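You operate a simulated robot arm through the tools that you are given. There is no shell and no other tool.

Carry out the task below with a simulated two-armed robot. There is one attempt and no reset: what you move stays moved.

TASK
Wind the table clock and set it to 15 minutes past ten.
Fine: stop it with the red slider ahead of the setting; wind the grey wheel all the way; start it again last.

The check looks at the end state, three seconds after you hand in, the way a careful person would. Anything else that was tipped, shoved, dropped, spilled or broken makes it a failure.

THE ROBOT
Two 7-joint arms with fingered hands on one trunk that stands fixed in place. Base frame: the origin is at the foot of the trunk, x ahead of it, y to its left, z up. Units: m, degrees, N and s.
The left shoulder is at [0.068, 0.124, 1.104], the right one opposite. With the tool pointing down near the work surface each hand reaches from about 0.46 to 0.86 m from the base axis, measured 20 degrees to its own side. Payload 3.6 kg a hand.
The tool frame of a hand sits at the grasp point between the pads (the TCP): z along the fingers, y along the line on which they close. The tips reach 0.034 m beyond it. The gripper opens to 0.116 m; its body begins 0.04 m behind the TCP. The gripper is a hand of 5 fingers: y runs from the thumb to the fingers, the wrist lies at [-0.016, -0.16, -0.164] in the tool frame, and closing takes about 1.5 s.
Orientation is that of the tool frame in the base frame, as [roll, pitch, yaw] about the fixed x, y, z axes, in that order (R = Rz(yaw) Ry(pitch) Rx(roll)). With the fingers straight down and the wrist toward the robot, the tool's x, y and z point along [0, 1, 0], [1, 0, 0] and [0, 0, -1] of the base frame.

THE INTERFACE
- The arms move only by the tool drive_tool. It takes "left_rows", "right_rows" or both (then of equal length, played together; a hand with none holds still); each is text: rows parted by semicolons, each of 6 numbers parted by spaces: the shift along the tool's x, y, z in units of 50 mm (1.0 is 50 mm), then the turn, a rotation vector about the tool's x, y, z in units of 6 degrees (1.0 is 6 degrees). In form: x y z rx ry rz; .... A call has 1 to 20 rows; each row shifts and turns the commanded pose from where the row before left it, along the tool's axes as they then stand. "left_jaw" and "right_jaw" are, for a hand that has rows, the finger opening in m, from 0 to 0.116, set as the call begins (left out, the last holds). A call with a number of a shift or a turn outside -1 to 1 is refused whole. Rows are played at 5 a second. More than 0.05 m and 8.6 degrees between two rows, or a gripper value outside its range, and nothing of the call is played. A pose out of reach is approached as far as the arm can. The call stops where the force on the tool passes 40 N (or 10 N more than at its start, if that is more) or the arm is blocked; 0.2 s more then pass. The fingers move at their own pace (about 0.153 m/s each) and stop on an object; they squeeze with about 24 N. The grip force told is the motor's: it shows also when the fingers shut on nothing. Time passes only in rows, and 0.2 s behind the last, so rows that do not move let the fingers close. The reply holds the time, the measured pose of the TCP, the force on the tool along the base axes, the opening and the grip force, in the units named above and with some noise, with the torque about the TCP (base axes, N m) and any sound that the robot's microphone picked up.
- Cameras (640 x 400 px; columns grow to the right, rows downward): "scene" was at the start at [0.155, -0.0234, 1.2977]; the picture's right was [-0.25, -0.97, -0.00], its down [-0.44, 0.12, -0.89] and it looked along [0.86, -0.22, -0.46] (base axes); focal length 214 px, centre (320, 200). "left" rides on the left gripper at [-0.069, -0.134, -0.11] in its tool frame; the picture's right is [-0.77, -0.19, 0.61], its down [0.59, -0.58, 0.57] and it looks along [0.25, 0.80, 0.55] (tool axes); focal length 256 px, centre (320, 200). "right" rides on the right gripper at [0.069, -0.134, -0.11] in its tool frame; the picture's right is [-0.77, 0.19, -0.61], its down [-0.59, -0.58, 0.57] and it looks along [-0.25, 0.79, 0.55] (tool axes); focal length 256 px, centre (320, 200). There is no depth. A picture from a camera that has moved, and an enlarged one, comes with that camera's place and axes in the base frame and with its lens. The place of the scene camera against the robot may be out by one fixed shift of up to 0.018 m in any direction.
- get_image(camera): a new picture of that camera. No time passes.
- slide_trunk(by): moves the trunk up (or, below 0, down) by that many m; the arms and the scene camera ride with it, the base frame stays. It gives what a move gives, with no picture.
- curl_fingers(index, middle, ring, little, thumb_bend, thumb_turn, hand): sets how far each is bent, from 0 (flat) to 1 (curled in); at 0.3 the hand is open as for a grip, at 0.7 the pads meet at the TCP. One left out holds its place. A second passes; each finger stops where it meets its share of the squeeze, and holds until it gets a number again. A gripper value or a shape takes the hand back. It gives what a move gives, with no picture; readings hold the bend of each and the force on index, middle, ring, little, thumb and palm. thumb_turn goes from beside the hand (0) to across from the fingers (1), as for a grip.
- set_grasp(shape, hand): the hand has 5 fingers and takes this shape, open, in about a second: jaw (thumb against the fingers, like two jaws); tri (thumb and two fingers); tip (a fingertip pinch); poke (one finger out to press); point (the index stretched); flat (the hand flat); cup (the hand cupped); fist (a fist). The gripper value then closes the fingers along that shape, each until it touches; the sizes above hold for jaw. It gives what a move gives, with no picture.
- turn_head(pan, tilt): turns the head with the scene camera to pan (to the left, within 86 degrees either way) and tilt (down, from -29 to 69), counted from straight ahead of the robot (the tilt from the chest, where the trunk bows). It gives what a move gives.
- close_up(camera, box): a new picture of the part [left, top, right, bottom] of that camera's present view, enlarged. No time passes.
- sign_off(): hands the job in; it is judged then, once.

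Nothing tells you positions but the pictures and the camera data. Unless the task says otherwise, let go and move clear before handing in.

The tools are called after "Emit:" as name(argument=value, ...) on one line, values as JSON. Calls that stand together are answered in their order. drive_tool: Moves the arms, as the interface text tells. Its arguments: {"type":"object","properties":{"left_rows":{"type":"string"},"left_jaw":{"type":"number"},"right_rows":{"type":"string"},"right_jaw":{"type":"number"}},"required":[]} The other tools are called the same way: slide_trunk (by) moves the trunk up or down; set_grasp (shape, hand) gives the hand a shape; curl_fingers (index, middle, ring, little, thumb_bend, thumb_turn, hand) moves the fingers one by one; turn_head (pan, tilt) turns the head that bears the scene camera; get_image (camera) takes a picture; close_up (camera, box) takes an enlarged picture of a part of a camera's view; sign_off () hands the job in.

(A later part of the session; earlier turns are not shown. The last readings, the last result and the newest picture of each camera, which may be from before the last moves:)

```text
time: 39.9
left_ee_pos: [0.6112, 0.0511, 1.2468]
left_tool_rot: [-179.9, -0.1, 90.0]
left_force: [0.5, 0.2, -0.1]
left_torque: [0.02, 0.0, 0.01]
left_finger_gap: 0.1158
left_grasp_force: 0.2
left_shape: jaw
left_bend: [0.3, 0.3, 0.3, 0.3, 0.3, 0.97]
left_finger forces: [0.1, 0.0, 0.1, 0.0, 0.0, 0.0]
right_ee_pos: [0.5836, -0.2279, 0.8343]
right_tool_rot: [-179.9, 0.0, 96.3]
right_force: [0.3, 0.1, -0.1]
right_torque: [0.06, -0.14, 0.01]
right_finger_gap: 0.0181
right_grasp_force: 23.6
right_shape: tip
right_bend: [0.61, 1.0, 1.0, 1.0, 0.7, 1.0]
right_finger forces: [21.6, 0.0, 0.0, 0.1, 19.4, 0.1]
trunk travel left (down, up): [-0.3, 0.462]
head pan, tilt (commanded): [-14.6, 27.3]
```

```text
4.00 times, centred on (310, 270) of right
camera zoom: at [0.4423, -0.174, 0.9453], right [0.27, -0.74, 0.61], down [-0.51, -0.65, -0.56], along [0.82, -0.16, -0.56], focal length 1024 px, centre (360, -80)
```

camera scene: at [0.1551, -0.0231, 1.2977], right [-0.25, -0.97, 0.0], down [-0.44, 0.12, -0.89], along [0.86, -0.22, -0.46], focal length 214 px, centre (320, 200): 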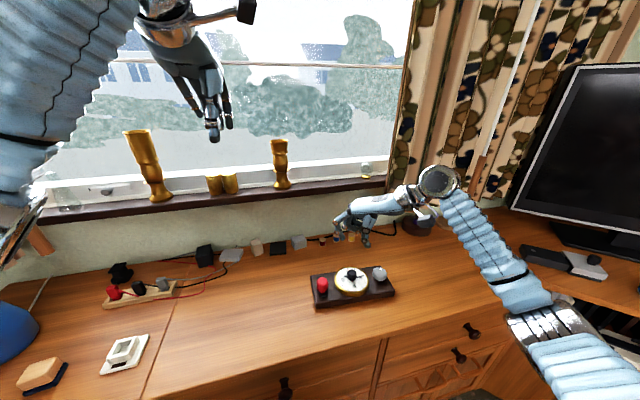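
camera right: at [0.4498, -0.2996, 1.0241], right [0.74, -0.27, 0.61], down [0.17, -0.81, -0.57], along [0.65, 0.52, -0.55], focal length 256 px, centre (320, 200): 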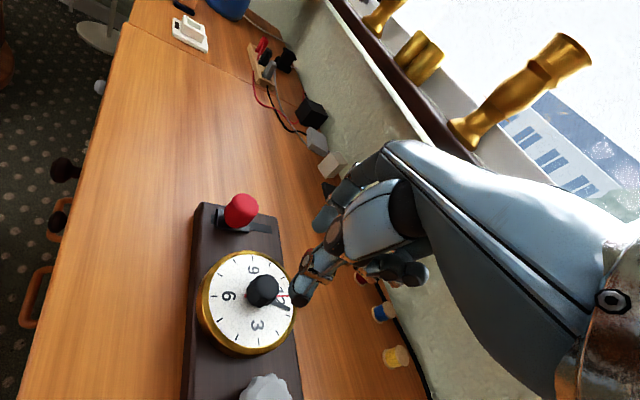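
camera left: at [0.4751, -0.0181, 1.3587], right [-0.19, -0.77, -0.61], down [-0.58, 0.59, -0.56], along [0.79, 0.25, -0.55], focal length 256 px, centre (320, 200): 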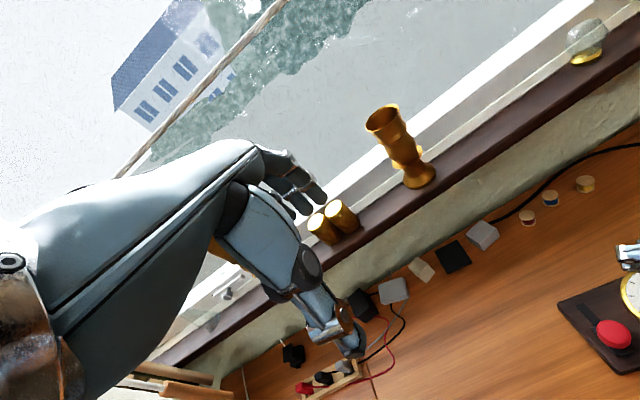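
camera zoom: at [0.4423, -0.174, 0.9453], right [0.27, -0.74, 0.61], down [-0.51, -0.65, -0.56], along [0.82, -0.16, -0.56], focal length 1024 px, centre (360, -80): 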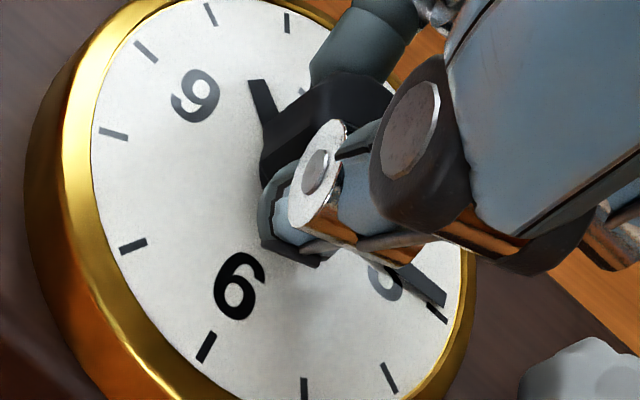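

I'll release and lift to read the dial again.

Emit:
drive_tool(right_rows="0 0 0 0 0 0;0 0 0 0 0 0;0 0 0 0 0 0;0 0 -0.6 0 0 0;0 0 -0.9 0 0 0;0 0 -0.9 0 0 0;0 0 0 0 0 -1;0 0 0 0 0 -1;0 0 0 0 0 -1;0 0 0 0 0 -1;0 0 0 0 0 -1;0 0 0 0 0 -1;0 0 0 0 0 -1;0 0 0 0 0 -0.3;0 0 0 0 0 0", right_jaw=0.05)

Emit:
close_up(camera="scene", box=[342, 268, 374, 288])

Emit:
close_up(camera="right", box=[222, 325, 270, 365])

Emit:
close_up(camera="scene", box=[330, 260, 380, 300])

Emit:
close_up(camera="right", box=[196, 250, 296, 370])

```text
time: 43.1
left_ee_pos: [0.6088, 0.0509, 1.2469]
left_tool_rot: [-180.0, 0.0, 90.0]
left_force: [-0.4, 0.0, -0.1]
left_torque: [0.05, 0.01, 0.01]
left_finger_gap: 0.116
left_grasp_force: 0.1
left_shape: jaw
left_bend: [0.3, 0.3, 0.3, 0.3, 0.3, 0.97]
left_finger forces: [0.0, 0.1, 0.1, 0.1, 0.0, 0.1]
right_ee_pos: [0.5829, -0.2267, 0.9567]
right_tool_rot: [180.0, 0.0, 140.1]
right_force: [-0.2, 0.8, 0.0]
right_torque: [-0.02, 0.03, 0.02]
right_finger_gap: 0.0504
right_grasp_force: 0.2
right_shape: tip
right_bend: [0.44, 0.97, 0.98, 0.98, 0.67, 0.99]
right_finger forces: [0.0, 0.1, 0.0, 0.1, 0.0, 0.0]
trunk travel left (down, up): [-0.3, 0.462]
head pan, tilt (commanded): [-14.6, 27.3]
```

```text
16.00 times, centred on (358, 278) of scene
camera zoom: at [0.1552, -0.0232, 1.2976], right [-0.25, -0.97, 0.0], down [-0.45, 0.12, -0.89], along [0.86, -0.22, -0.46], focal length 3432 px, centre (-288, -1048)
```

zoom: 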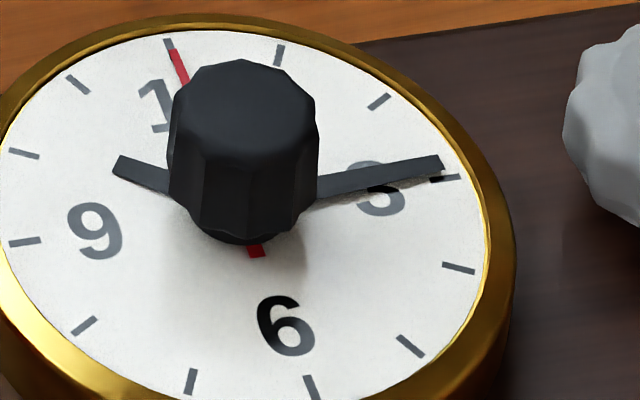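

```text
10.00 times, centred on (246, 345) of right
camera zoom: at [0.4436, -0.286, 1.0665], right [0.71, -0.35, 0.61], down [0.08, -0.82, -0.57], along [0.7, 0.45, -0.55], focal length 2560 px, centre (1060, -1250)
```

zoom: 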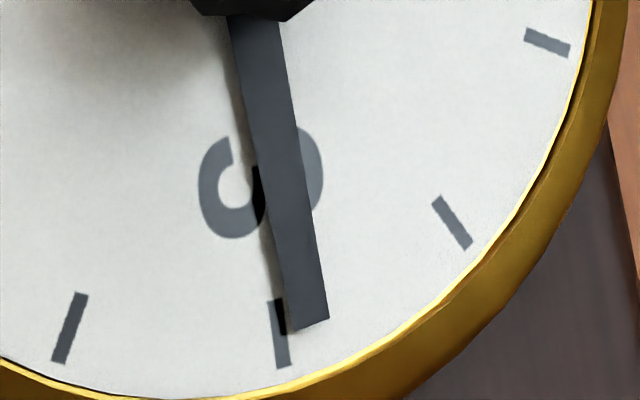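

```text
10.00 times, centred on (355, 280) of scene
camera zoom: at [0.1552, -0.0232, 1.2976], right [-0.25, -0.97, 0.0], down [-0.45, 0.12, -0.89], along [0.86, -0.22, -0.46], focal length 2145 px, centre (-30, -600)
```

zoom: 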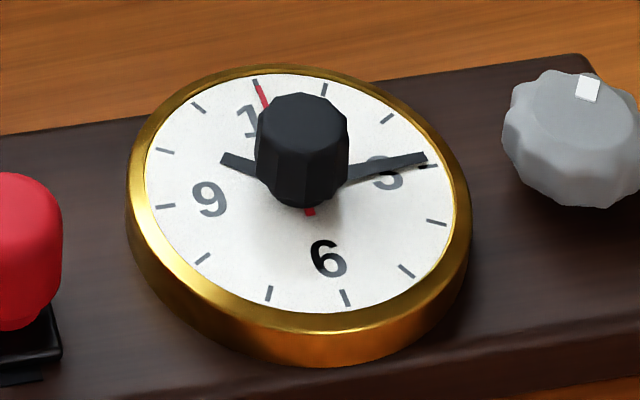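

```text
3.33 times, centred on (246, 310) of right
camera zoom: at [0.4436, -0.286, 1.0665], right [0.71, -0.35, 0.61], down [0.08, -0.82, -0.57], along [0.7, 0.45, -0.55], focal length 853 px, centre (567, -167)
```

zoom: 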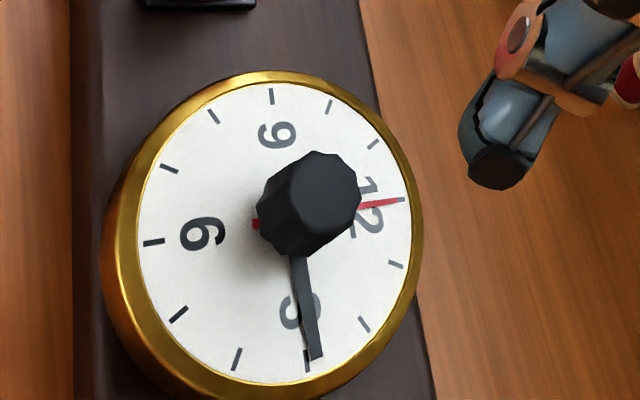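

The minute hand is now about 2° short of the 3 (≈10:14.6), which is fine. The base has crept about 6 mm to the right in total, so I'll centre more carefully on the grey wheel; I move over it and check centring by viewing it at two yaw angles.

Emit:
drive_tool(right_rows="-0.354 -0.515 0.1 0 0 0;-0.354 -0.515 0.1 0 0 0;-0.354 -0.515 0.1 0 0 0;0 0 0 0 0 -0.5;0 0 0 0 0 -0.5;0 0 0 0 0 0", right_jaw=0.075)

Emit:
close_up(camera="right", box=[180, 210, 340, 370])

Emit:
close_up(camera="scene", box=[330, 230, 410, 300])

```text
time: 44.5
left_ee_pos: [0.6094, 0.0521, 1.2477]
left_tool_rot: [-180.0, 0.0, 89.9]
left_force: [-0.5, 0.1, -0.3]
left_torque: [0.0, 0.0, -0.01]
left_finger_gap: 0.1159
left_grasp_force: 0.0
left_shape: jaw
left_bend: [0.3, 0.3, 0.3, 0.3, 0.3, 0.97]
left_finger forces: [0.0, 0.0, 0.0, 0.0, 0.0, 0.1]
right_ee_pos: [0.5738, -0.321, 0.9423]
right_tool_rot: [180.0, 0.1, 146.1]
right_force: [0.2, 0.0, 0.1]
right_torque: [0.01, -0.03, -0.02]
right_finger_gap: 0.0745
right_grasp_force: 0.1
right_shape: tip
right_bend: [0.36, 0.96, 0.98, 0.98, 0.58, 0.99]
right_finger forces: [0.1, 0.0, 0.0, 0.0, 0.0, 0.1]
trunk travel left (down, up): [-0.3, 0.462]
head pan, tilt (commanded): [-14.6, 27.3]
```

```text
2.50 times, centred on (260, 290) of right
camera zoom: at [0.4413, -0.3937, 1.0513], right [0.74, -0.27, 0.61], down [0.17, -0.81, -0.57], along [0.65, 0.52, -0.55], focal length 640 px, centre (470, -25)
```

zoom: 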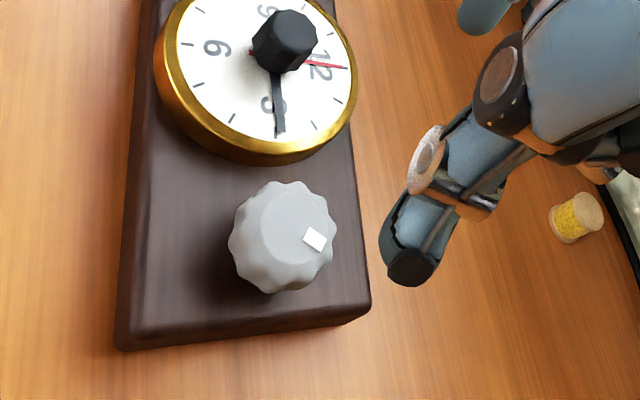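

```text
5.71 times, centred on (370, 265) of scene
camera zoom: at [0.1551, -0.0232, 1.2977], right [-0.25, -0.97, 0.0], down [-0.45, 0.12, -0.89], along [0.86, -0.22, -0.46], focal length 1226 px, centre (34, -171)
```

zoom: 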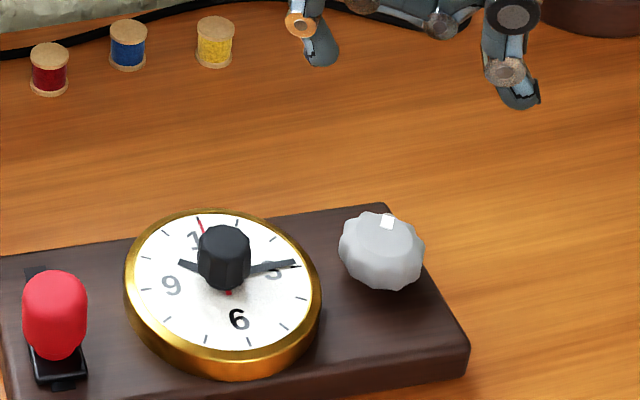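

The wheel's centre is at about (284, 237) in this enlarged view. I'll rotate the hand 60° in place and see whether the wheel stays at the same pixel.

Emit:
drive_tool(right_rows="0 0 0 0 0 1;0 0 0 0 0 1;0 0 0 0 0 1;0 0 0 0 0 1;0 0 0 0 0 1;0 0 0 0 0 1;0 0 0 0 0 1;0 0 0 0 0 1;0 0 0 0 0 1;0 0 0 0 0 1;0 0 0 0 0 0")

Emit:
close_up(camera="right", box=[180, 210, 340, 370])

Emit:
get_image(camera="scene")

```text
time: 46.9
left_ee_pos: [0.6084, 0.0512, 1.2479]
left_tool_rot: [-179.9, 0.0, 89.9]
left_force: [-0.9, 0.4, 0.3]
left_torque: [0.0, -0.03, -0.01]
left_finger_gap: 0.116
left_grasp_force: 0.1
left_shape: jaw
left_bend: [0.3, 0.3, 0.3, 0.3, 0.3, 0.97]
left_finger forces: [0.0, 0.0, 0.0, 0.0, 0.0, 0.1]
right_ee_pos: [0.5738, -0.3219, 0.9414]
right_tool_rot: [-180.0, 0.1, 85.9]
right_force: [0.1, 0.4, 0.0]
right_torque: [0.01, -0.01, -0.02]
right_finger_gap: 0.0747
right_grasp_force: 0.1
right_shape: tip
right_bend: [0.36, 0.96, 0.98, 0.98, 0.58, 0.99]
right_finger forces: [0.1, 0.0, 0.0, 0.0, 0.0, 0.0]
trunk travel left (down, up): [-0.3, 0.462]
head pan, tilt (commanded): [-14.6, 27.3]
```

```text
2.50 times, centred on (260, 290) of right
camera zoom: at [0.4444, -0.2425, 1.0516], right [0.13, -0.78, 0.61], down [-0.62, -0.55, -0.57], along [0.78, -0.3, -0.55], focal length 640 px, centre (470, -25)
```

zoom: 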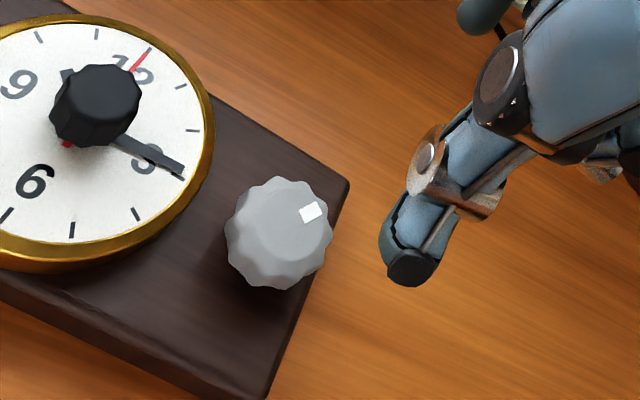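

```text
taken
camera scene: at [0.1551, -0.0233, 1.2977], right [-0.25, -0.97, 0.0], down [-0.44, 0.12, -0.89], along [0.86, -0.22, -0.46], focal length 214 px, centre (320, 200)
```

scene: 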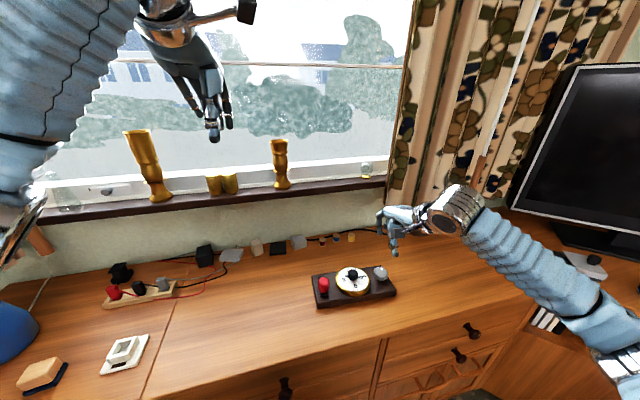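

The wheel is within 2 mm of the TCP axis (it lies about 2 mm further in x). Before gripping, I'll test how far clockwise the wrist can turn at this height.

Emit:
drive_tool(right_rows="0 0.04 0 0 0 0;0 0 0 0 0 1;0 0 0 0 0 1;0 0 0 0 0 1;0 0 0 0 0 1;0 0 0 0 0 1;0 0 0 0 0 1;0 0 0 0 0 1;0 0 0 0 0 1;0 0 0 0 0 1;0 0 0 0 0 1;0 0 0 0 0 0")

Emit:
get_image(camera="scene")

```text
time: 49.5
left_ee_pos: [0.6087, 0.0507, 1.2475]
left_tool_rot: [-179.9, -0.1, 90.0]
left_force: [-0.7, 0.8, 0.4]
left_torque: [-0.02, 0.01, 0.0]
left_finger_gap: 0.1157
left_grasp_force: 0.1
left_shape: jaw
left_bend: [0.3, 0.3, 0.3, 0.3, 0.3, 0.97]
left_finger forces: [0.0, 0.0, 0.0, 0.0, 0.0, 0.1]
right_ee_pos: [0.5761, -0.3224, 0.9433]
right_tool_rot: [-179.9, 0.0, 25.9]
right_force: [-0.9, 0.0, 0.1]
right_torque: [0.01, 0.02, 0.01]
right_finger_gap: 0.0743
right_grasp_force: 0.0
right_shape: tip
right_bend: [0.36, 0.96, 0.98, 0.98, 0.58, 0.99]
right_finger forces: [0.0, 0.0, 0.0, 0.0, 0.0, 0.0]
trunk travel left (down, up): [-0.3, 0.462]
head pan, tilt (commanded): [-14.6, 27.3]
```

```text
taken
camera scene: at [0.1551, -0.0233, 1.2976], right [-0.25, -0.97, 0.0], down [-0.45, 0.12, -0.89], along [0.86, -0.22, -0.46], focal length 214 px, centre (320, 200)
```

scene: 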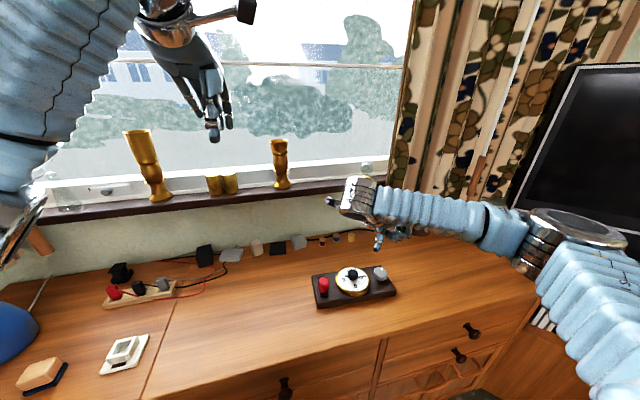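

Yaw 26° is fully reachable, so each winding stroke can be about 120°. I'll swing back counter-clockwise to 146°.

Emit:
drive_tool(right_rows="0 0 0 0 0 -1;0 0 0 0 0 -1;0 0 0 0 0 -1;0 0 0 0 0 -1;0 0 0 0 0 -1;0 0 0 0 0 -1;0 0 0 0 0 -1;0 0 0 0 0 -1;0 0 0 0 0 -1;0 0 0 0 0 -1;0 0 0 0 0 -1;0 0 0 0 0 -1;0 0 0 0 0 -1;0 0 0 0 0 -1;0 0 0 0 0 -1;0 0 0 0 0 -1;0 0 0 0 0 -1;0 0 0 0 0 -1;0 0 0 0 0 -1;0 0 0 0 0 -1")

Emit:
drive_tool(right_rows="0 0 0.6 0 0 0;0 0 0.6 0 0 0;0 0 0.5 0 0 0;0 0 0.3 0 0 0;0 0 0.2 0 0 0;0 0 0 0 0 0", right_jaw=0.07)

Emit:
close_up(camera="scene", box=[340, 235, 420, 300])

Emit:
close_up(camera="right", box=[200, 180, 440, 360])

```text
time: 53.7
left_ee_pos: [0.6107, 0.0499, 1.2487]
left_tool_rot: [-179.9, -0.1, 90.0]
left_force: [0.2, -0.8, 0.7]
left_torque: [0.01, -0.01, 0.01]
left_finger_gap: 0.1158
left_grasp_force: 0.1
left_shape: jaw
left_bend: [0.3, 0.3, 0.3, 0.3, 0.3, 0.97]
left_finger forces: [0.1, 0.0, 0.1, 0.0, 0.0, 0.0]
right_ee_pos: [0.5759, -0.3217, 0.9403]
right_tool_rot: [180.0, 0.0, 146.2]
right_force: [-0.2, 0.0, -0.1]
right_torque: [-0.01, 0.0, -0.01]
right_finger_gap: 0.0747
right_grasp_force: 0.1
right_shape: tip
right_bend: [0.36, 0.96, 0.98, 0.98, 0.58, 0.99]
right_finger forces: [0.0, 0.1, 0.0, 0.0, 0.0, 0.1]
trunk travel left (down, up): [-0.3, 0.462]
head pan, tilt (commanded): [-14.6, 27.3]
```

```text
time: 55.1
left_ee_pos: [0.6085, 0.0518, 1.2468]
left_tool_rot: [-179.8, 0.0, 90.0]
left_force: [0.7, 0.1, 0.4]
left_torque: [-0.04, 0.0, -0.03]
left_finger_gap: 0.1156
left_grasp_force: 0.1
left_shape: jaw
left_bend: [0.3, 0.3, 0.3, 0.3, 0.3, 0.97]
left_finger forces: [0.0, 0.0, 0.0, 0.0, 0.0, 0.0]
right_ee_pos: [0.5758, -0.3207, 0.8315]
right_tool_rot: [180.0, 0.1, 146.1]
right_force: [0.2, 0.3, -0.6]
right_torque: [0.0, 0.0, 0.0]
right_finger_gap: 0.0704
right_grasp_force: 0.2
right_shape: tip
right_bend: [0.37, 0.96, 0.98, 0.98, 0.59, 0.99]
right_finger forces: [0.0, 0.0, 0.1, 0.0, 0.1, 0.0]
trunk travel left (down, up): [-0.3, 0.462]
head pan, tilt (commanded): [-14.6, 27.3]
```

```text
6.15 times, centred on (380, 268) of scene
camera zoom: at [0.1551, -0.0232, 1.2977], right [-0.25, -0.97, 0.0], down [-0.45, 0.12, -0.89], along [0.86, -0.22, -0.46], focal length 1320 px, centre (-49, -215)
```

zoom: 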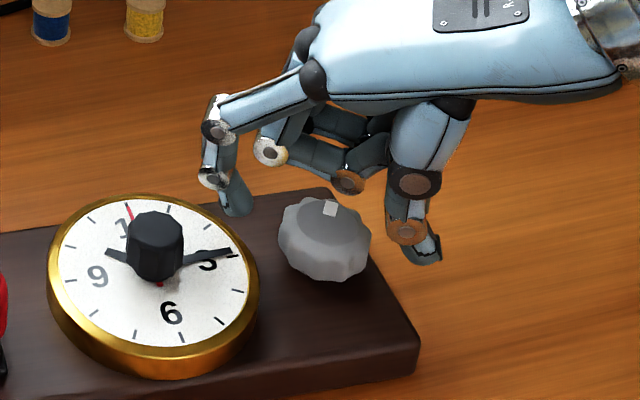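

```text
2.22 times, centred on (320, 270) of right
camera zoom: at [0.4435, -0.3925, 0.941], right [0.74, -0.27, 0.61], down [0.17, -0.81, -0.57], along [0.65, 0.52, -0.55], focal length 569 px, centre (320, 44)
```

zoom: 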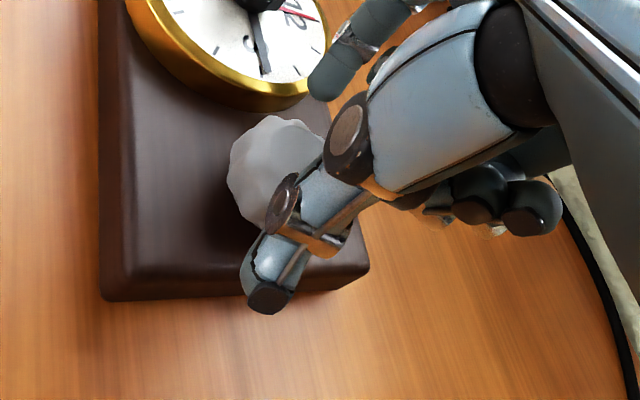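

Thumb and index straddle the grey wheel. I'll lower 6 mm and close on it, checking that the base doesn't move.

Emit:
drive_tool(right_rows="0 0 0.12 0 0 0;0 0 0 0 0 0")

Emit:
drive_tool(right_rows="0 0 0 0 0 0;0 0 0 0 0 0;0 0 0 0 0 0;0 0 0 0 0 0;0 0 0 0 0 0", right_jaw=0.03)

Emit:
close_up(camera="scene", box=[340, 235, 420, 300])

Emit:
close_up(camera="right", box=[200, 180, 440, 360])

```text
time: 55.7
left_ee_pos: [0.6097, 0.0521, 1.2479]
left_tool_rot: [-179.8, 0.0, 90.0]
left_force: [-0.3, 0.4, -0.2]
left_torque: [0.01, 0.02, 0.04]
left_finger_gap: 0.1159
left_grasp_force: 0.0
left_shape: jaw
left_bend: [0.3, 0.3, 0.3, 0.3, 0.3, 0.97]
left_finger forces: [0.0, 0.0, 0.0, 0.1, 0.0, 0.0]
right_ee_pos: [0.5751, -0.3203, 0.826]
right_tool_rot: [179.9, -0.1, 146.1]
right_force: [-0.9, -0.6, 3.0]
right_torque: [0.09, -0.06, -0.01]
right_finger_gap: 0.0703
right_grasp_force: 0.0
right_shape: tip
right_bend: [0.37, 0.96, 0.98, 0.98, 0.59, 0.99]
right_finger forces: [2.4, 0.0, 0.1, 0.0, 0.0, 0.0]
trunk travel left (down, up): [-0.3, 0.462]
head pan, tilt (commanded): [-14.6, 27.3]
```

```text
time: 56.9
left_ee_pos: [0.6093, 0.0496, 1.2478]
left_tool_rot: [-179.9, 0.0, 89.9]
left_force: [-0.3, 0.2, -0.7]
left_torque: [0.0, -0.01, 0.05]
left_finger_gap: 0.1163
left_grasp_force: 0.2
left_shape: jaw
left_bend: [0.3, 0.3, 0.3, 0.3, 0.3, 0.97]
left_finger forces: [0.1, 0.1, 0.0, 0.0, 0.0, 0.0]
right_ee_pos: [0.5744, -0.3213, 0.8246]
right_tool_rot: [-180.0, 0.0, 146.1]
right_force: [-2.1, -1.2, 0.2]
right_torque: [0.0, 0.01, 0.04]
right_finger_gap: 0.0383
right_grasp_force: 23.5
right_shape: tip
right_bend: [0.5, 0.98, 1.0, 1.0, 0.7, 0.99]
right_finger forces: [21.7, 0.1, 0.0, 0.1, 22.7, 0.0]
trunk travel left (down, up): [-0.3, 0.462]
head pan, tilt (commanded): [-14.6, 27.3]
```

```text
6.15 times, centred on (380, 268) of scene
camera zoom: at [0.155, -0.0236, 1.2976], right [-0.25, -0.97, 0.0], down [-0.44, 0.12, -0.89], along [0.86, -0.22, -0.46], focal length 1320 px, centre (-49, -215)
```

zoom: 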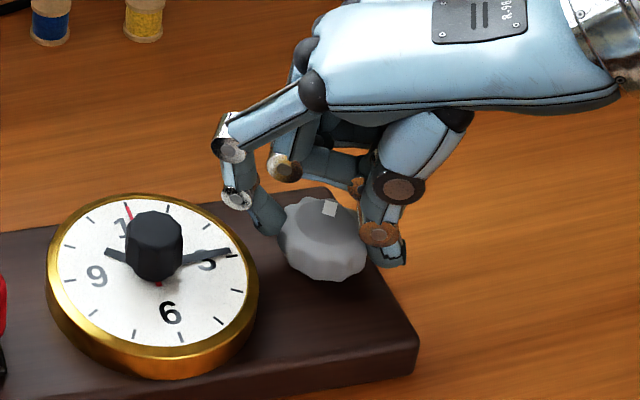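

```text
2.22 times, centred on (320, 270) of right
camera zoom: at [0.4425, -0.3929, 0.9354], right [0.74, -0.27, 0.61], down [0.17, -0.81, -0.57], along [0.65, 0.52, -0.55], focal length 569 px, centre (320, 44)
```

zoom: 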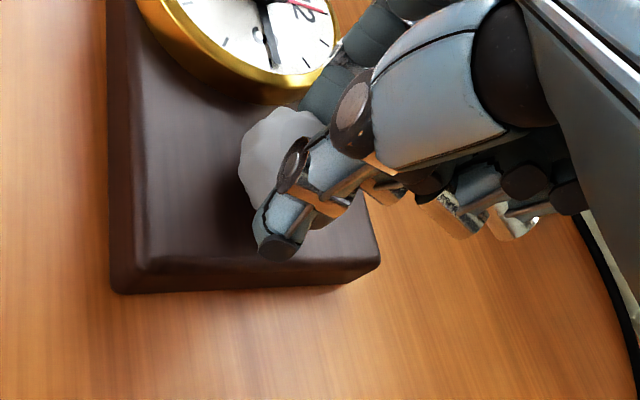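

The wheel is gripped firmly (about 22 N each side) and the base did not move. I'll turn 30° clockwise and check the response.

Emit:
drive_tool(right_rows="0 0 0 0 0 0.75;0 0 0 0 0 0.75;0 0 0 0 0 0.75;0 0 0 0 0 0.75;0 0 0 0 0 0.75;0 0 0 0 0 0.75;0 0 0 0 0 0")

Emit:
close_up(camera="scene", box=[340, 235, 420, 300])

Emit:
close_up(camera="right", box=[200, 180, 440, 360])

```text
time: 58.5
left_ee_pos: [0.6089, 0.0521, 1.2463]
left_tool_rot: [-180.0, 0.1, 90.0]
left_force: [-0.1, -0.1, 0.5]
left_torque: [-0.03, -0.03, 0.01]
left_finger_gap: 0.116
left_grasp_force: 0.0
left_shape: jaw
left_bend: [0.3, 0.3, 0.3, 0.3, 0.3, 0.97]
left_finger forces: [0.0, 0.0, 0.0, 0.0, 0.0, 0.0]
right_ee_pos: [0.5764, -0.3204, 0.8253]
right_tool_rot: [-180.0, -0.1, 119.2]
right_force: [-1.3, 3.2, -0.4]
right_torque: [0.1, -0.02, 0.03]
right_finger_gap: 0.0382
right_grasp_force: 23.3
right_shape: tip
right_bend: [0.5, 0.98, 1.0, 1.0, 0.7, 0.99]
right_finger forces: [22.9, 0.0, 0.1, 0.0, 21.9, 0.1]
trunk travel left (down, up): [-0.3, 0.462]
head pan, tilt (commanded): [-14.6, 27.3]
```

```text
6.15 times, centred on (380, 268) of scene
camera zoom: at [0.1551, -0.0228, 1.2976], right [-0.25, -0.97, 0.0], down [-0.45, 0.12, -0.89], along [0.86, -0.22, -0.46], focal length 1320 px, centre (-49, -215)
```

zoom: 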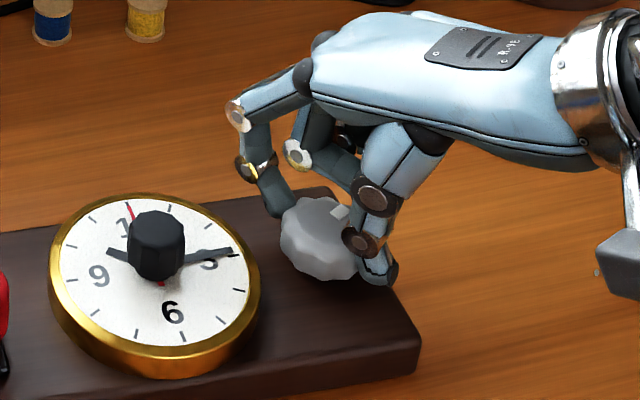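

```text
2.22 times, centred on (320, 270) of right
camera zoom: at [0.4246, -0.3248, 0.9355], right [0.54, -0.58, 0.61], down [-0.22, -0.8, -0.57], along [0.81, 0.17, -0.55], focal length 569 px, centre (320, 44)
```

zoom: 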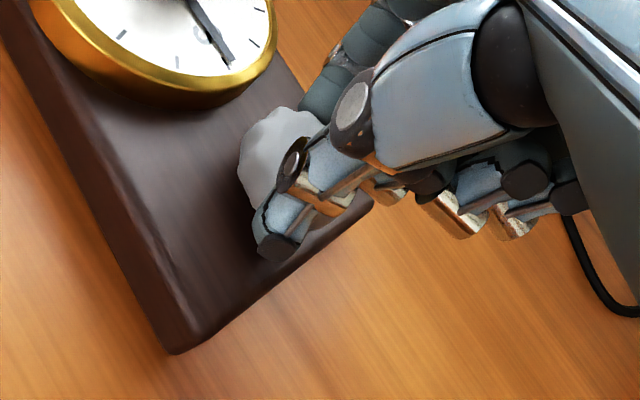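

The white mark turned clockwise with the grip and the base stayed put. I'll ease the side force by 1.5 mm and continue turning.

Emit:
drive_tool(right_rows="0.026 0.015 0 0 0 0.75;0 0 0 0 0 0.75;0 0 0 0 0 0.75;0 0 0 0 0 0.75;0 0 0 0 0 0.75;0 0 0 0 0 0.75;0 0 0 0 0 0.75;0 0 0 0 0 0.75;0 0 0 0 0 0.75;0 0 0 0 0 0.75;0 0 0 0 0 0")

Emit:
close_up(camera="scene", box=[340, 235, 420, 300])

Emit:
close_up(camera="right", box=[200, 180, 440, 360])

```text
time: 60.9
left_ee_pos: [0.6097, 0.0508, 1.2478]
left_tool_rot: [-179.9, 0.0, 90.1]
left_force: [-0.2, -0.6, -0.1]
left_torque: [-0.01, 0.01, 0.03]
left_finger_gap: 0.116
left_grasp_force: 0.0
left_shape: jaw
left_bend: [0.3, 0.3, 0.3, 0.3, 0.3, 0.97]
left_finger forces: [0.0, 0.0, 0.0, 0.1, 0.1, 0.0]
right_ee_pos: [0.5753, -0.3194, 0.8256]
right_tool_rot: [-179.9, 0.0, 74.0]
right_force: [3.3, -0.4, -0.3]
right_torque: [-0.01, -0.13, 0.04]
right_finger_gap: 0.0381
right_grasp_force: 23.7
right_shape: tip
right_bend: [0.5, 0.98, 1.0, 1.0, 0.7, 0.99]
right_finger forces: [24.8, 0.0, 0.0, 0.0, 20.6, 0.0]
trunk travel left (down, up): [-0.3, 0.462]
head pan, tilt (commanded): [-14.6, 27.3]
```

```text
6.15 times, centred on (380, 268) of scene
camera zoom: at [0.1557, -0.0232, 1.2976], right [-0.25, -0.97, 0.0], down [-0.45, 0.12, -0.89], along [0.86, -0.22, -0.46], focal length 1320 px, centre (-49, -215)
```

zoom: 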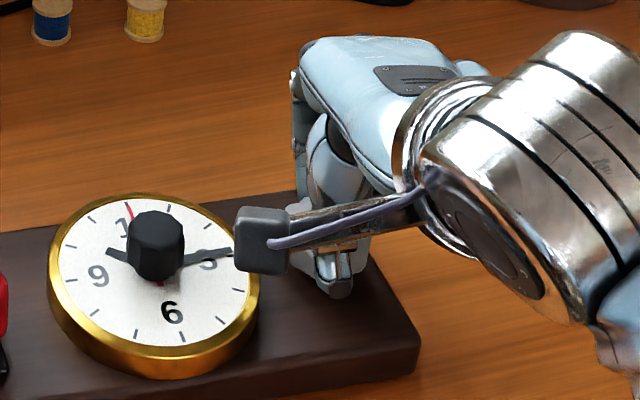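

```text
2.22 times, centred on (320, 270) of right
camera zoom: at [0.4658, -0.2157, 0.9358], right [-0.03, -0.79, 0.61], down [-0.72, -0.41, -0.56], along [0.7, -0.46, -0.55], focal length 569 px, centre (320, 44)
```

zoom: 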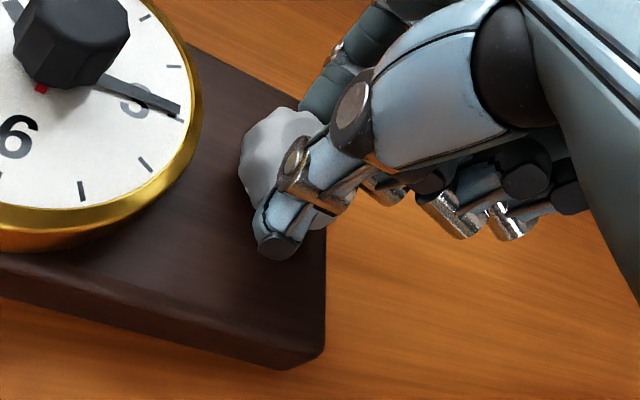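

The base still hasn't moved; forces stay near 3 N. I'll ease 1 mm in x and continue to about yaw 30°.

Emit:
drive_tool(right_rows="0.007 0.024 0 0 0 0.75;0 0 0 0 0 0.75;0 0 0 0 0 0.75;0 0 0 0 0 0.75;0 0 0 0 0 0.75;0 0 0 0 0 0.75;0 0 0 0 0 0.75;0 0 0 0 0 0.75;0 0 0 0 0 0.75;0 0 0 0 0 0.75;0 0 0 0 0 0")

Emit:
close_up(camera="scene", box=[330, 235, 410, 300])

Emit:
close_up(camera="right", box=[200, 180, 440, 360])

```text
time: 63.3
left_ee_pos: [0.6109, 0.0522, 1.2473]
left_tool_rot: [-179.9, 0.0, 89.9]
left_force: [0.3, -0.7, 0.0]
left_torque: [-0.01, -0.01, 0.0]
left_finger_gap: 0.1159
left_grasp_force: 0.1
left_shape: jaw
left_bend: [0.3, 0.3, 0.3, 0.3, 0.3, 0.97]
left_finger forces: [0.0, 0.0, 0.1, 0.0, 0.0, 0.0]
right_ee_pos: [0.5776, -0.3192, 0.8256]
right_tool_rot: [180.0, -0.1, 29.1]
right_force: [4.5, 0.1, 0.9]
right_torque: [0.05, -0.1, 0.02]
right_finger_gap: 0.0381
right_grasp_force: 23.9
right_shape: tip
right_bend: [0.5, 0.99, 1.0, 1.0, 0.7, 0.99]
right_finger forces: [24.2, 0.0, 0.0, 0.1, 22.4, 0.0]
trunk travel left (down, up): [-0.3, 0.462]
head pan, tilt (commanded): [-14.6, 27.3]
```

```text
6.15 times, centred on (370, 268) of scene
camera zoom: at [0.1555, -0.0226, 1.2976], right [-0.25, -0.97, 0.0], down [-0.45, 0.12, -0.89], along [0.86, -0.22, -0.46], focal length 1320 px, centre (12, -215)
```

zoom: 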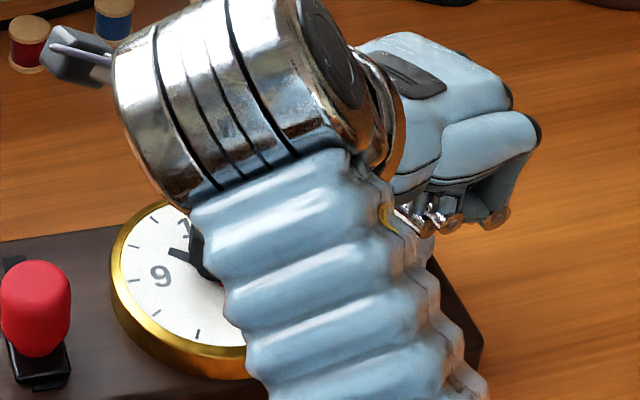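

```text
2.22 times, centred on (320, 270) of right
camera zoom: at [0.5718, -0.1683, 0.9357], right [-0.58, -0.54, 0.61], down [-0.8, 0.22, -0.56], along [0.17, -0.81, -0.55], focal length 569 px, centre (320, 44)
```

zoom: 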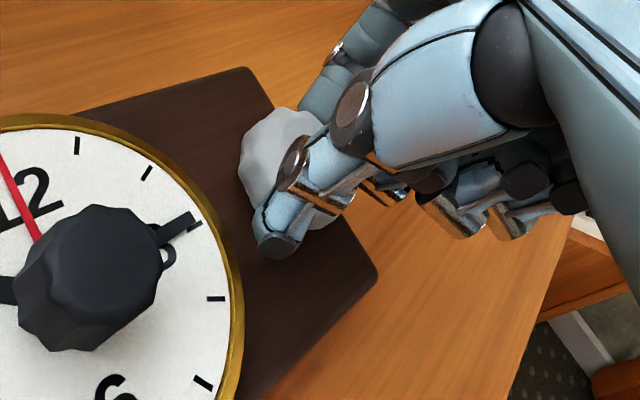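

Wheel turned about 115° with no noticeable torque. I'll open a little, lift, rotate back counter-clockwise, and re-grip for the next stroke.

Emit:
drive_tool(right_rows="0 0 0 0 0 0;0 0 0 0 0 0;0 0 0 0 0 0;0 0 -0.45 0 0 0;0 0 -0.45 0 0 0;-0.015 0.026 0 0 0 0;0 0 0 0 0 -1;0 0 0 0 0 -1;0 0 0 0 0 -1;0 0 0 0 0 -1;0 0 0 0 0 -1;0 0 0 0 0 -1;0 0 0 0 0 -1;0 0 0 0 0 -1;0 0 0 0 0 -1;0 0 0 0 0 -1;0 0 0 0 0 -1;0 0 0 0 0 -1;0 0 0 0 0 -1;0 0 0 0 0 -1", right_jaw=0.058)

Emit:
drive_tool(right_rows="0 0 0 0 0 -1;0 0 0 0 0 -1;0 0 0 0 0 -1;0 0 0 0 0 -1;0 0 0 0 0 -1;0 0 0 0 0 -1;0 0 0 0 0 0")

Emit:
close_up(camera="scene", box=[330, 235, 410, 300])

Emit:
close_up(camera="right", box=[180, 150, 420, 330])

```text
time: 67.5
left_ee_pos: [0.6102, 0.0505, 1.248]
left_tool_rot: [-179.9, -0.1, 90.1]
left_force: [0.9, 0.7, -0.2]
left_torque: [-0.02, 0.01, 0.01]
left_finger_gap: 0.1159
left_grasp_force: 0.0
left_shape: jaw
left_bend: [0.3, 0.3, 0.3, 0.3, 0.3, 0.97]
left_finger forces: [0.0, 0.0, 0.1, 0.0, 0.1, 0.0]
right_ee_pos: [0.5763, -0.3208, 0.8709]
right_tool_rot: [180.0, -0.1, 113.2]
right_force: [0.8, 0.0, 0.1]
right_torque: [0.0, 0.01, 0.01]
right_finger_gap: 0.0573
right_grasp_force: 0.1
right_shape: tip
right_bend: [0.41, 0.96, 0.98, 0.98, 0.65, 0.99]
right_finger forces: [0.0, 0.0, 0.0, 0.1, 0.0, 0.0]
trunk travel left (down, up): [-0.3, 0.462]
head pan, tilt (commanded): [-14.6, 27.3]
```

```text
time: 69.1
left_ee_pos: [0.6091, 0.0511, 1.2474]
left_tool_rot: [-179.9, 0.0, 90.0]
left_force: [0.8, 0.0, -0.1]
left_torque: [-0.01, -0.02, -0.02]
left_finger_gap: 0.1158
left_grasp_force: 0.1
left_shape: jaw
left_bend: [0.3, 0.3, 0.3, 0.3, 0.3, 0.97]
left_finger forces: [0.0, 0.0, 0.0, 0.0, 0.0, 0.0]
right_ee_pos: [0.5775, -0.3217, 0.8712]
right_tool_rot: [-180.0, 0.1, 149.2]
right_force: [0.4, -0.6, 0.4]
right_torque: [-0.01, -0.01, 0.0]
right_finger_gap: 0.0576
right_grasp_force: 0.3
right_shape: tip
right_bend: [0.41, 0.96, 0.98, 0.98, 0.65, 0.99]
right_finger forces: [0.1, 0.1, 0.0, 0.1, 0.1, 0.0]
trunk travel left (down, up): [-0.3, 0.462]
head pan, tilt (commanded): [-14.6, 27.3]
```

```text
6.15 times, centred on (370, 268) of scene
camera zoom: at [0.1551, -0.0232, 1.2977], right [-0.25, -0.97, 0.0], down [-0.44, 0.12, -0.89], along [0.86, -0.22, -0.46], focal length 1320 px, centre (12, -215)
```

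zoom: 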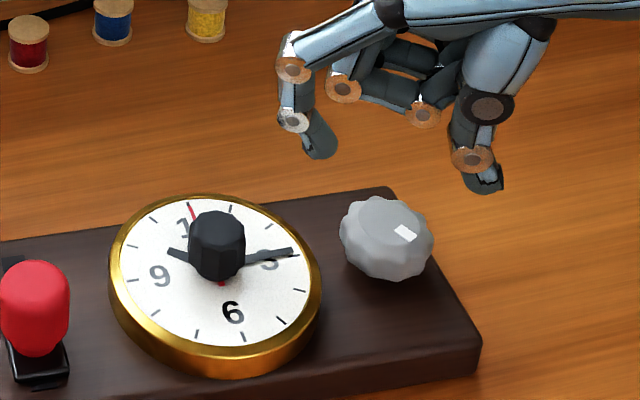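

```text
2.22 times, centred on (300, 240) of right
camera zoom: at [0.4486, -0.4005, 0.9814], right [0.76, -0.23, 0.61], down [0.21, -0.8, -0.57], along [0.62, 0.56, -0.55], focal length 569 px, centre (364, 111)
```

zoom: 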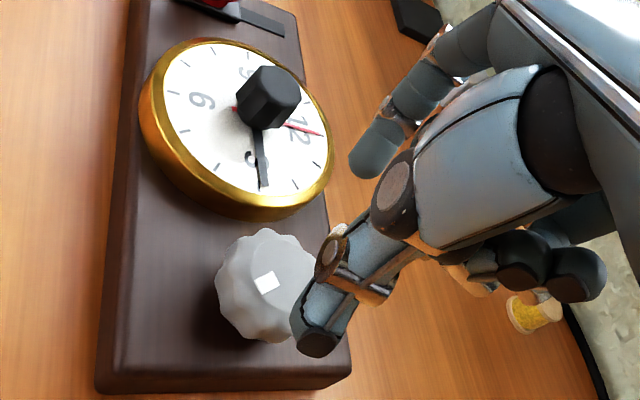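

The white mark has advanced by roughly 100° clockwise and the base is steady. I'll descend and do the next stroke of about 114°.

Emit:
drive_tool(right_rows="0 0 0.45 0 0 0;0 0 0.3 0 0 0;0 0 0.14 0 0 0;0 0 0 0 0 0")

Emit:
drive_tool(right_rows="0 0 0 0 0 0;0 0 0 0 0 0;0 0 0 0 0 0;0 0 0 0 0 0;0 0 0 0 0 1;0 0 0 0 0 1;0 0 0 0 0 1;0 0 0 0 0 1;0 0 0 0 0 1;0 0 0 0 0 1;0 0 0 0 0 1;0 0 0 0 0 1;0 0 0 0 0 0", right_jaw=0.03)

Emit:
close_up(camera="scene", box=[330, 235, 410, 300])

```text
time: 70.1
left_ee_pos: [0.6096, 0.0507, 1.2479]
left_tool_rot: [-179.9, 0.0, 90.0]
left_force: [0.4, -0.4, -0.4]
left_torque: [-0.02, -0.03, -0.01]
left_finger_gap: 0.1161
left_grasp_force: 0.1
left_shape: jaw
left_bend: [0.3, 0.3, 0.3, 0.3, 0.3, 0.97]
left_finger forces: [0.0, 0.1, 0.1, 0.1, 0.0, 0.0]
right_ee_pos: [0.5769, -0.3213, 0.8262]
right_tool_rot: [-179.9, -0.1, 149.1]
right_force: [-0.2, -0.2, 0.6]
right_torque: [0.0, 0.0, -0.01]
right_finger_gap: 0.0573
right_grasp_force: 0.1
right_shape: tip
right_bend: [0.41, 0.96, 0.98, 0.98, 0.65, 0.99]
right_finger forces: [0.1, 0.0, 0.0, 0.1, 0.0, 0.0]
trunk travel left (down, up): [-0.3, 0.462]
head pan, tilt (commanded): [-14.6, 27.3]
```

```text
time: 72.9
left_ee_pos: [0.6084, 0.0503, 1.2468]
left_tool_rot: [-180.0, 0.0, 90.0]
left_force: [0.1, 0.6, -0.6]
left_torque: [0.02, 0.03, 0.0]
left_finger_gap: 0.1161
left_grasp_force: 0.1
left_shape: jaw
left_bend: [0.3, 0.3, 0.3, 0.3, 0.3, 0.97]
left_finger forces: [0.0, 0.0, 0.0, 0.0, 0.0, 0.0]
right_ee_pos: [0.5766, -0.3212, 0.8257]
right_tool_rot: [179.9, 0.1, 101.0]
right_force: [-2.4, -5.5, 5.2]
right_torque: [-0.14, 0.15, 0.0]
right_finger_gap: 0.0369
right_grasp_force: 23.7
right_shape: tip
right_bend: [0.51, 0.98, 1.0, 1.0, 0.7, 1.0]
right_finger forces: [21.9, 0.0, 0.0, 0.1, 26.8, 0.0]
trunk travel left (down, up): [-0.3, 0.462]
head pan, tilt (commanded): [-14.6, 27.3]
```

```text
6.15 times, centred on (370, 268) of scene
camera zoom: at [0.1543, -0.0235, 1.2978], right [-0.25, -0.97, 0.0], down [-0.44, 0.12, -0.89], along [0.86, -0.22, -0.46], focal length 1320 px, centre (12, -215)
```

zoom: 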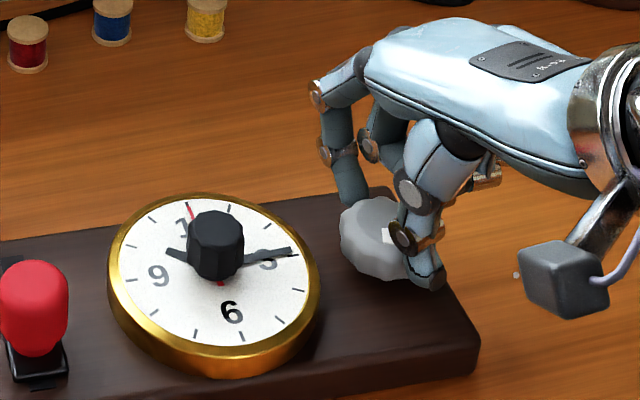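

The wheel keeps turning, though side and vertical forces rose to ~5 N. I'll ease the hand by ~1.5 mm against those forces and continue the stroke.

Emit:
drive_tool(right_rows="-0.027 -0.019 -0.02 0 0 0;0 0 0 0 0 0.8;0 0 0 0 0 0.8;0 0 0 0 0 0.8;0 0 0 0 0 0.8;0 0 0 0 0 0.8;0 0 0 0 0 0.8;0 0 0 0 0 0")

Emit:
close_up(camera="scene", box=[330, 235, 410, 300])

Emit:
close_up(camera="right", box=[200, 180, 440, 360])

```text
time: 74.7
left_ee_pos: [0.6099, 0.0514, 1.2486]
left_tool_rot: [-180.0, -0.1, 90.0]
left_force: [0.3, -0.2, 0.0]
left_torque: [0.0, 0.02, 0.02]
left_finger_gap: 0.1157
left_grasp_force: 0.1
left_shape: jaw
left_bend: [0.3, 0.3, 0.3, 0.3, 0.3, 0.97]
left_finger forces: [0.0, 0.0, 0.0, 0.0, 0.0, 0.0]
right_ee_pos: [0.5777, -0.3224, 0.8281]
right_tool_rot: [-180.0, 0.0, 72.3]
right_force: [-2.7, 2.5, 1.9]
right_torque: [0.03, 0.03, 0.01]
right_finger_gap: 0.037
right_grasp_force: 24.0
right_shape: tip
right_bend: [0.51, 0.98, 1.0, 1.0, 0.7, 1.0]
right_finger forces: [22.2, 0.0, 0.1, 0.0, 24.3, 0.0]
trunk travel left (down, up): [-0.3, 0.462]
head pan, tilt (commanded): [-14.6, 27.3]
```

```text
6.15 times, centred on (370, 268) of scene
camera zoom: at [0.1547, -0.0226, 1.2977], right [-0.25, -0.97, 0.0], down [-0.44, 0.12, -0.89], along [0.86, -0.22, -0.46], focal length 1320 px, centre (12, -215)
```

zoom: 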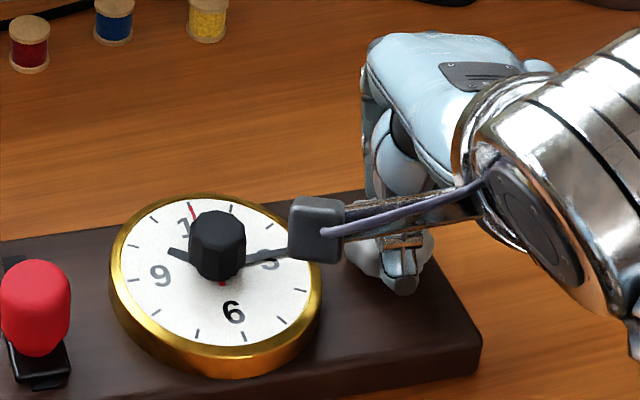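

```text
2.22 times, centred on (320, 270) of right
camera zoom: at [0.4691, -0.2149, 0.9373], right [-0.06, -0.79, 0.61], down [-0.73, -0.39, -0.57], along [0.68, -0.48, -0.55], focal length 569 px, centre (320, 44)
```

zoom: 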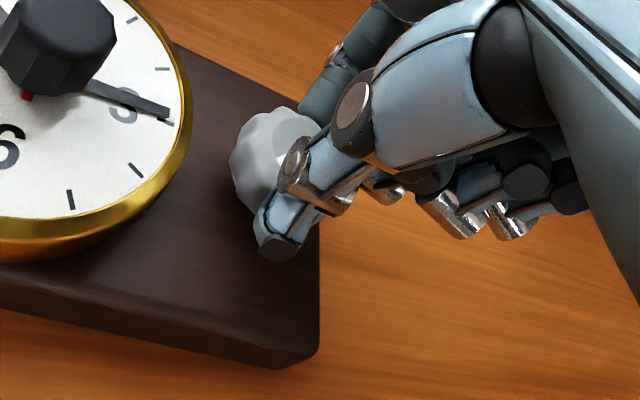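

The base is still in place. I'll continue the stroke to about yaw 30°.

Emit:
drive_tool(right_rows="0 0 0 0 0 0.8;0 0 0 0 0 0.8;0 0 0 0 0 0.8;0 0 0 0 0 0.8;0 0 0 0 0 0.8;0 0 0 0 0 0.8;0 0 0 0 0 0.8;0 0 0 0 0 0.8;0 0 0 0 0 0")

Emit:
close_up(camera="right", box=[200, 180, 440, 360])

```text
time: 76.7
left_ee_pos: [0.6091, 0.0524, 1.2472]
left_tool_rot: [-179.9, 0.1, 90.0]
left_force: [-0.6, 0.2, -0.6]
left_torque: [0.0, 0.04, -0.01]
left_finger_gap: 0.1157
left_grasp_force: 0.0
left_shape: jaw
left_bend: [0.3, 0.3, 0.3, 0.3, 0.3, 0.97]
left_finger forces: [0.0, 0.0, 0.0, 0.1, 0.0, 0.1]
right_ee_pos: [0.5772, -0.3213, 0.8274]
right_tool_rot: [179.9, 0.0, 33.8]
right_force: [-1.1, 2.7, 0.6]
right_torque: [0.1, 0.06, 0.03]
right_finger_gap: 0.0371
right_grasp_force: 24.4
right_shape: tip
right_bend: [0.51, 0.98, 1.0, 1.0, 0.7, 1.0]
right_finger forces: [21.7, 0.1, 0.0, 0.1, 24.2, 0.0]
trunk travel left (down, up): [-0.3, 0.462]
head pan, tilt (commanded): [-14.6, 27.3]
```

```text
2.22 times, centred on (320, 270) of right
camera zoom: at [0.5586, -0.1715, 0.9376], right [-0.53, -0.58, 0.61], down [-0.81, 0.15, -0.56], along [0.24, -0.8, -0.55], focal length 569 px, centre (320, 44)
```

zoom: 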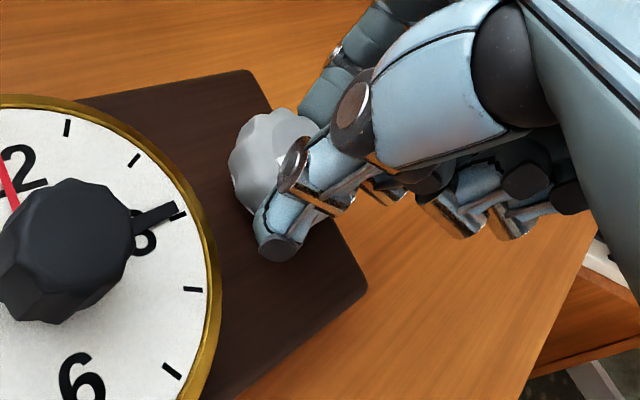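

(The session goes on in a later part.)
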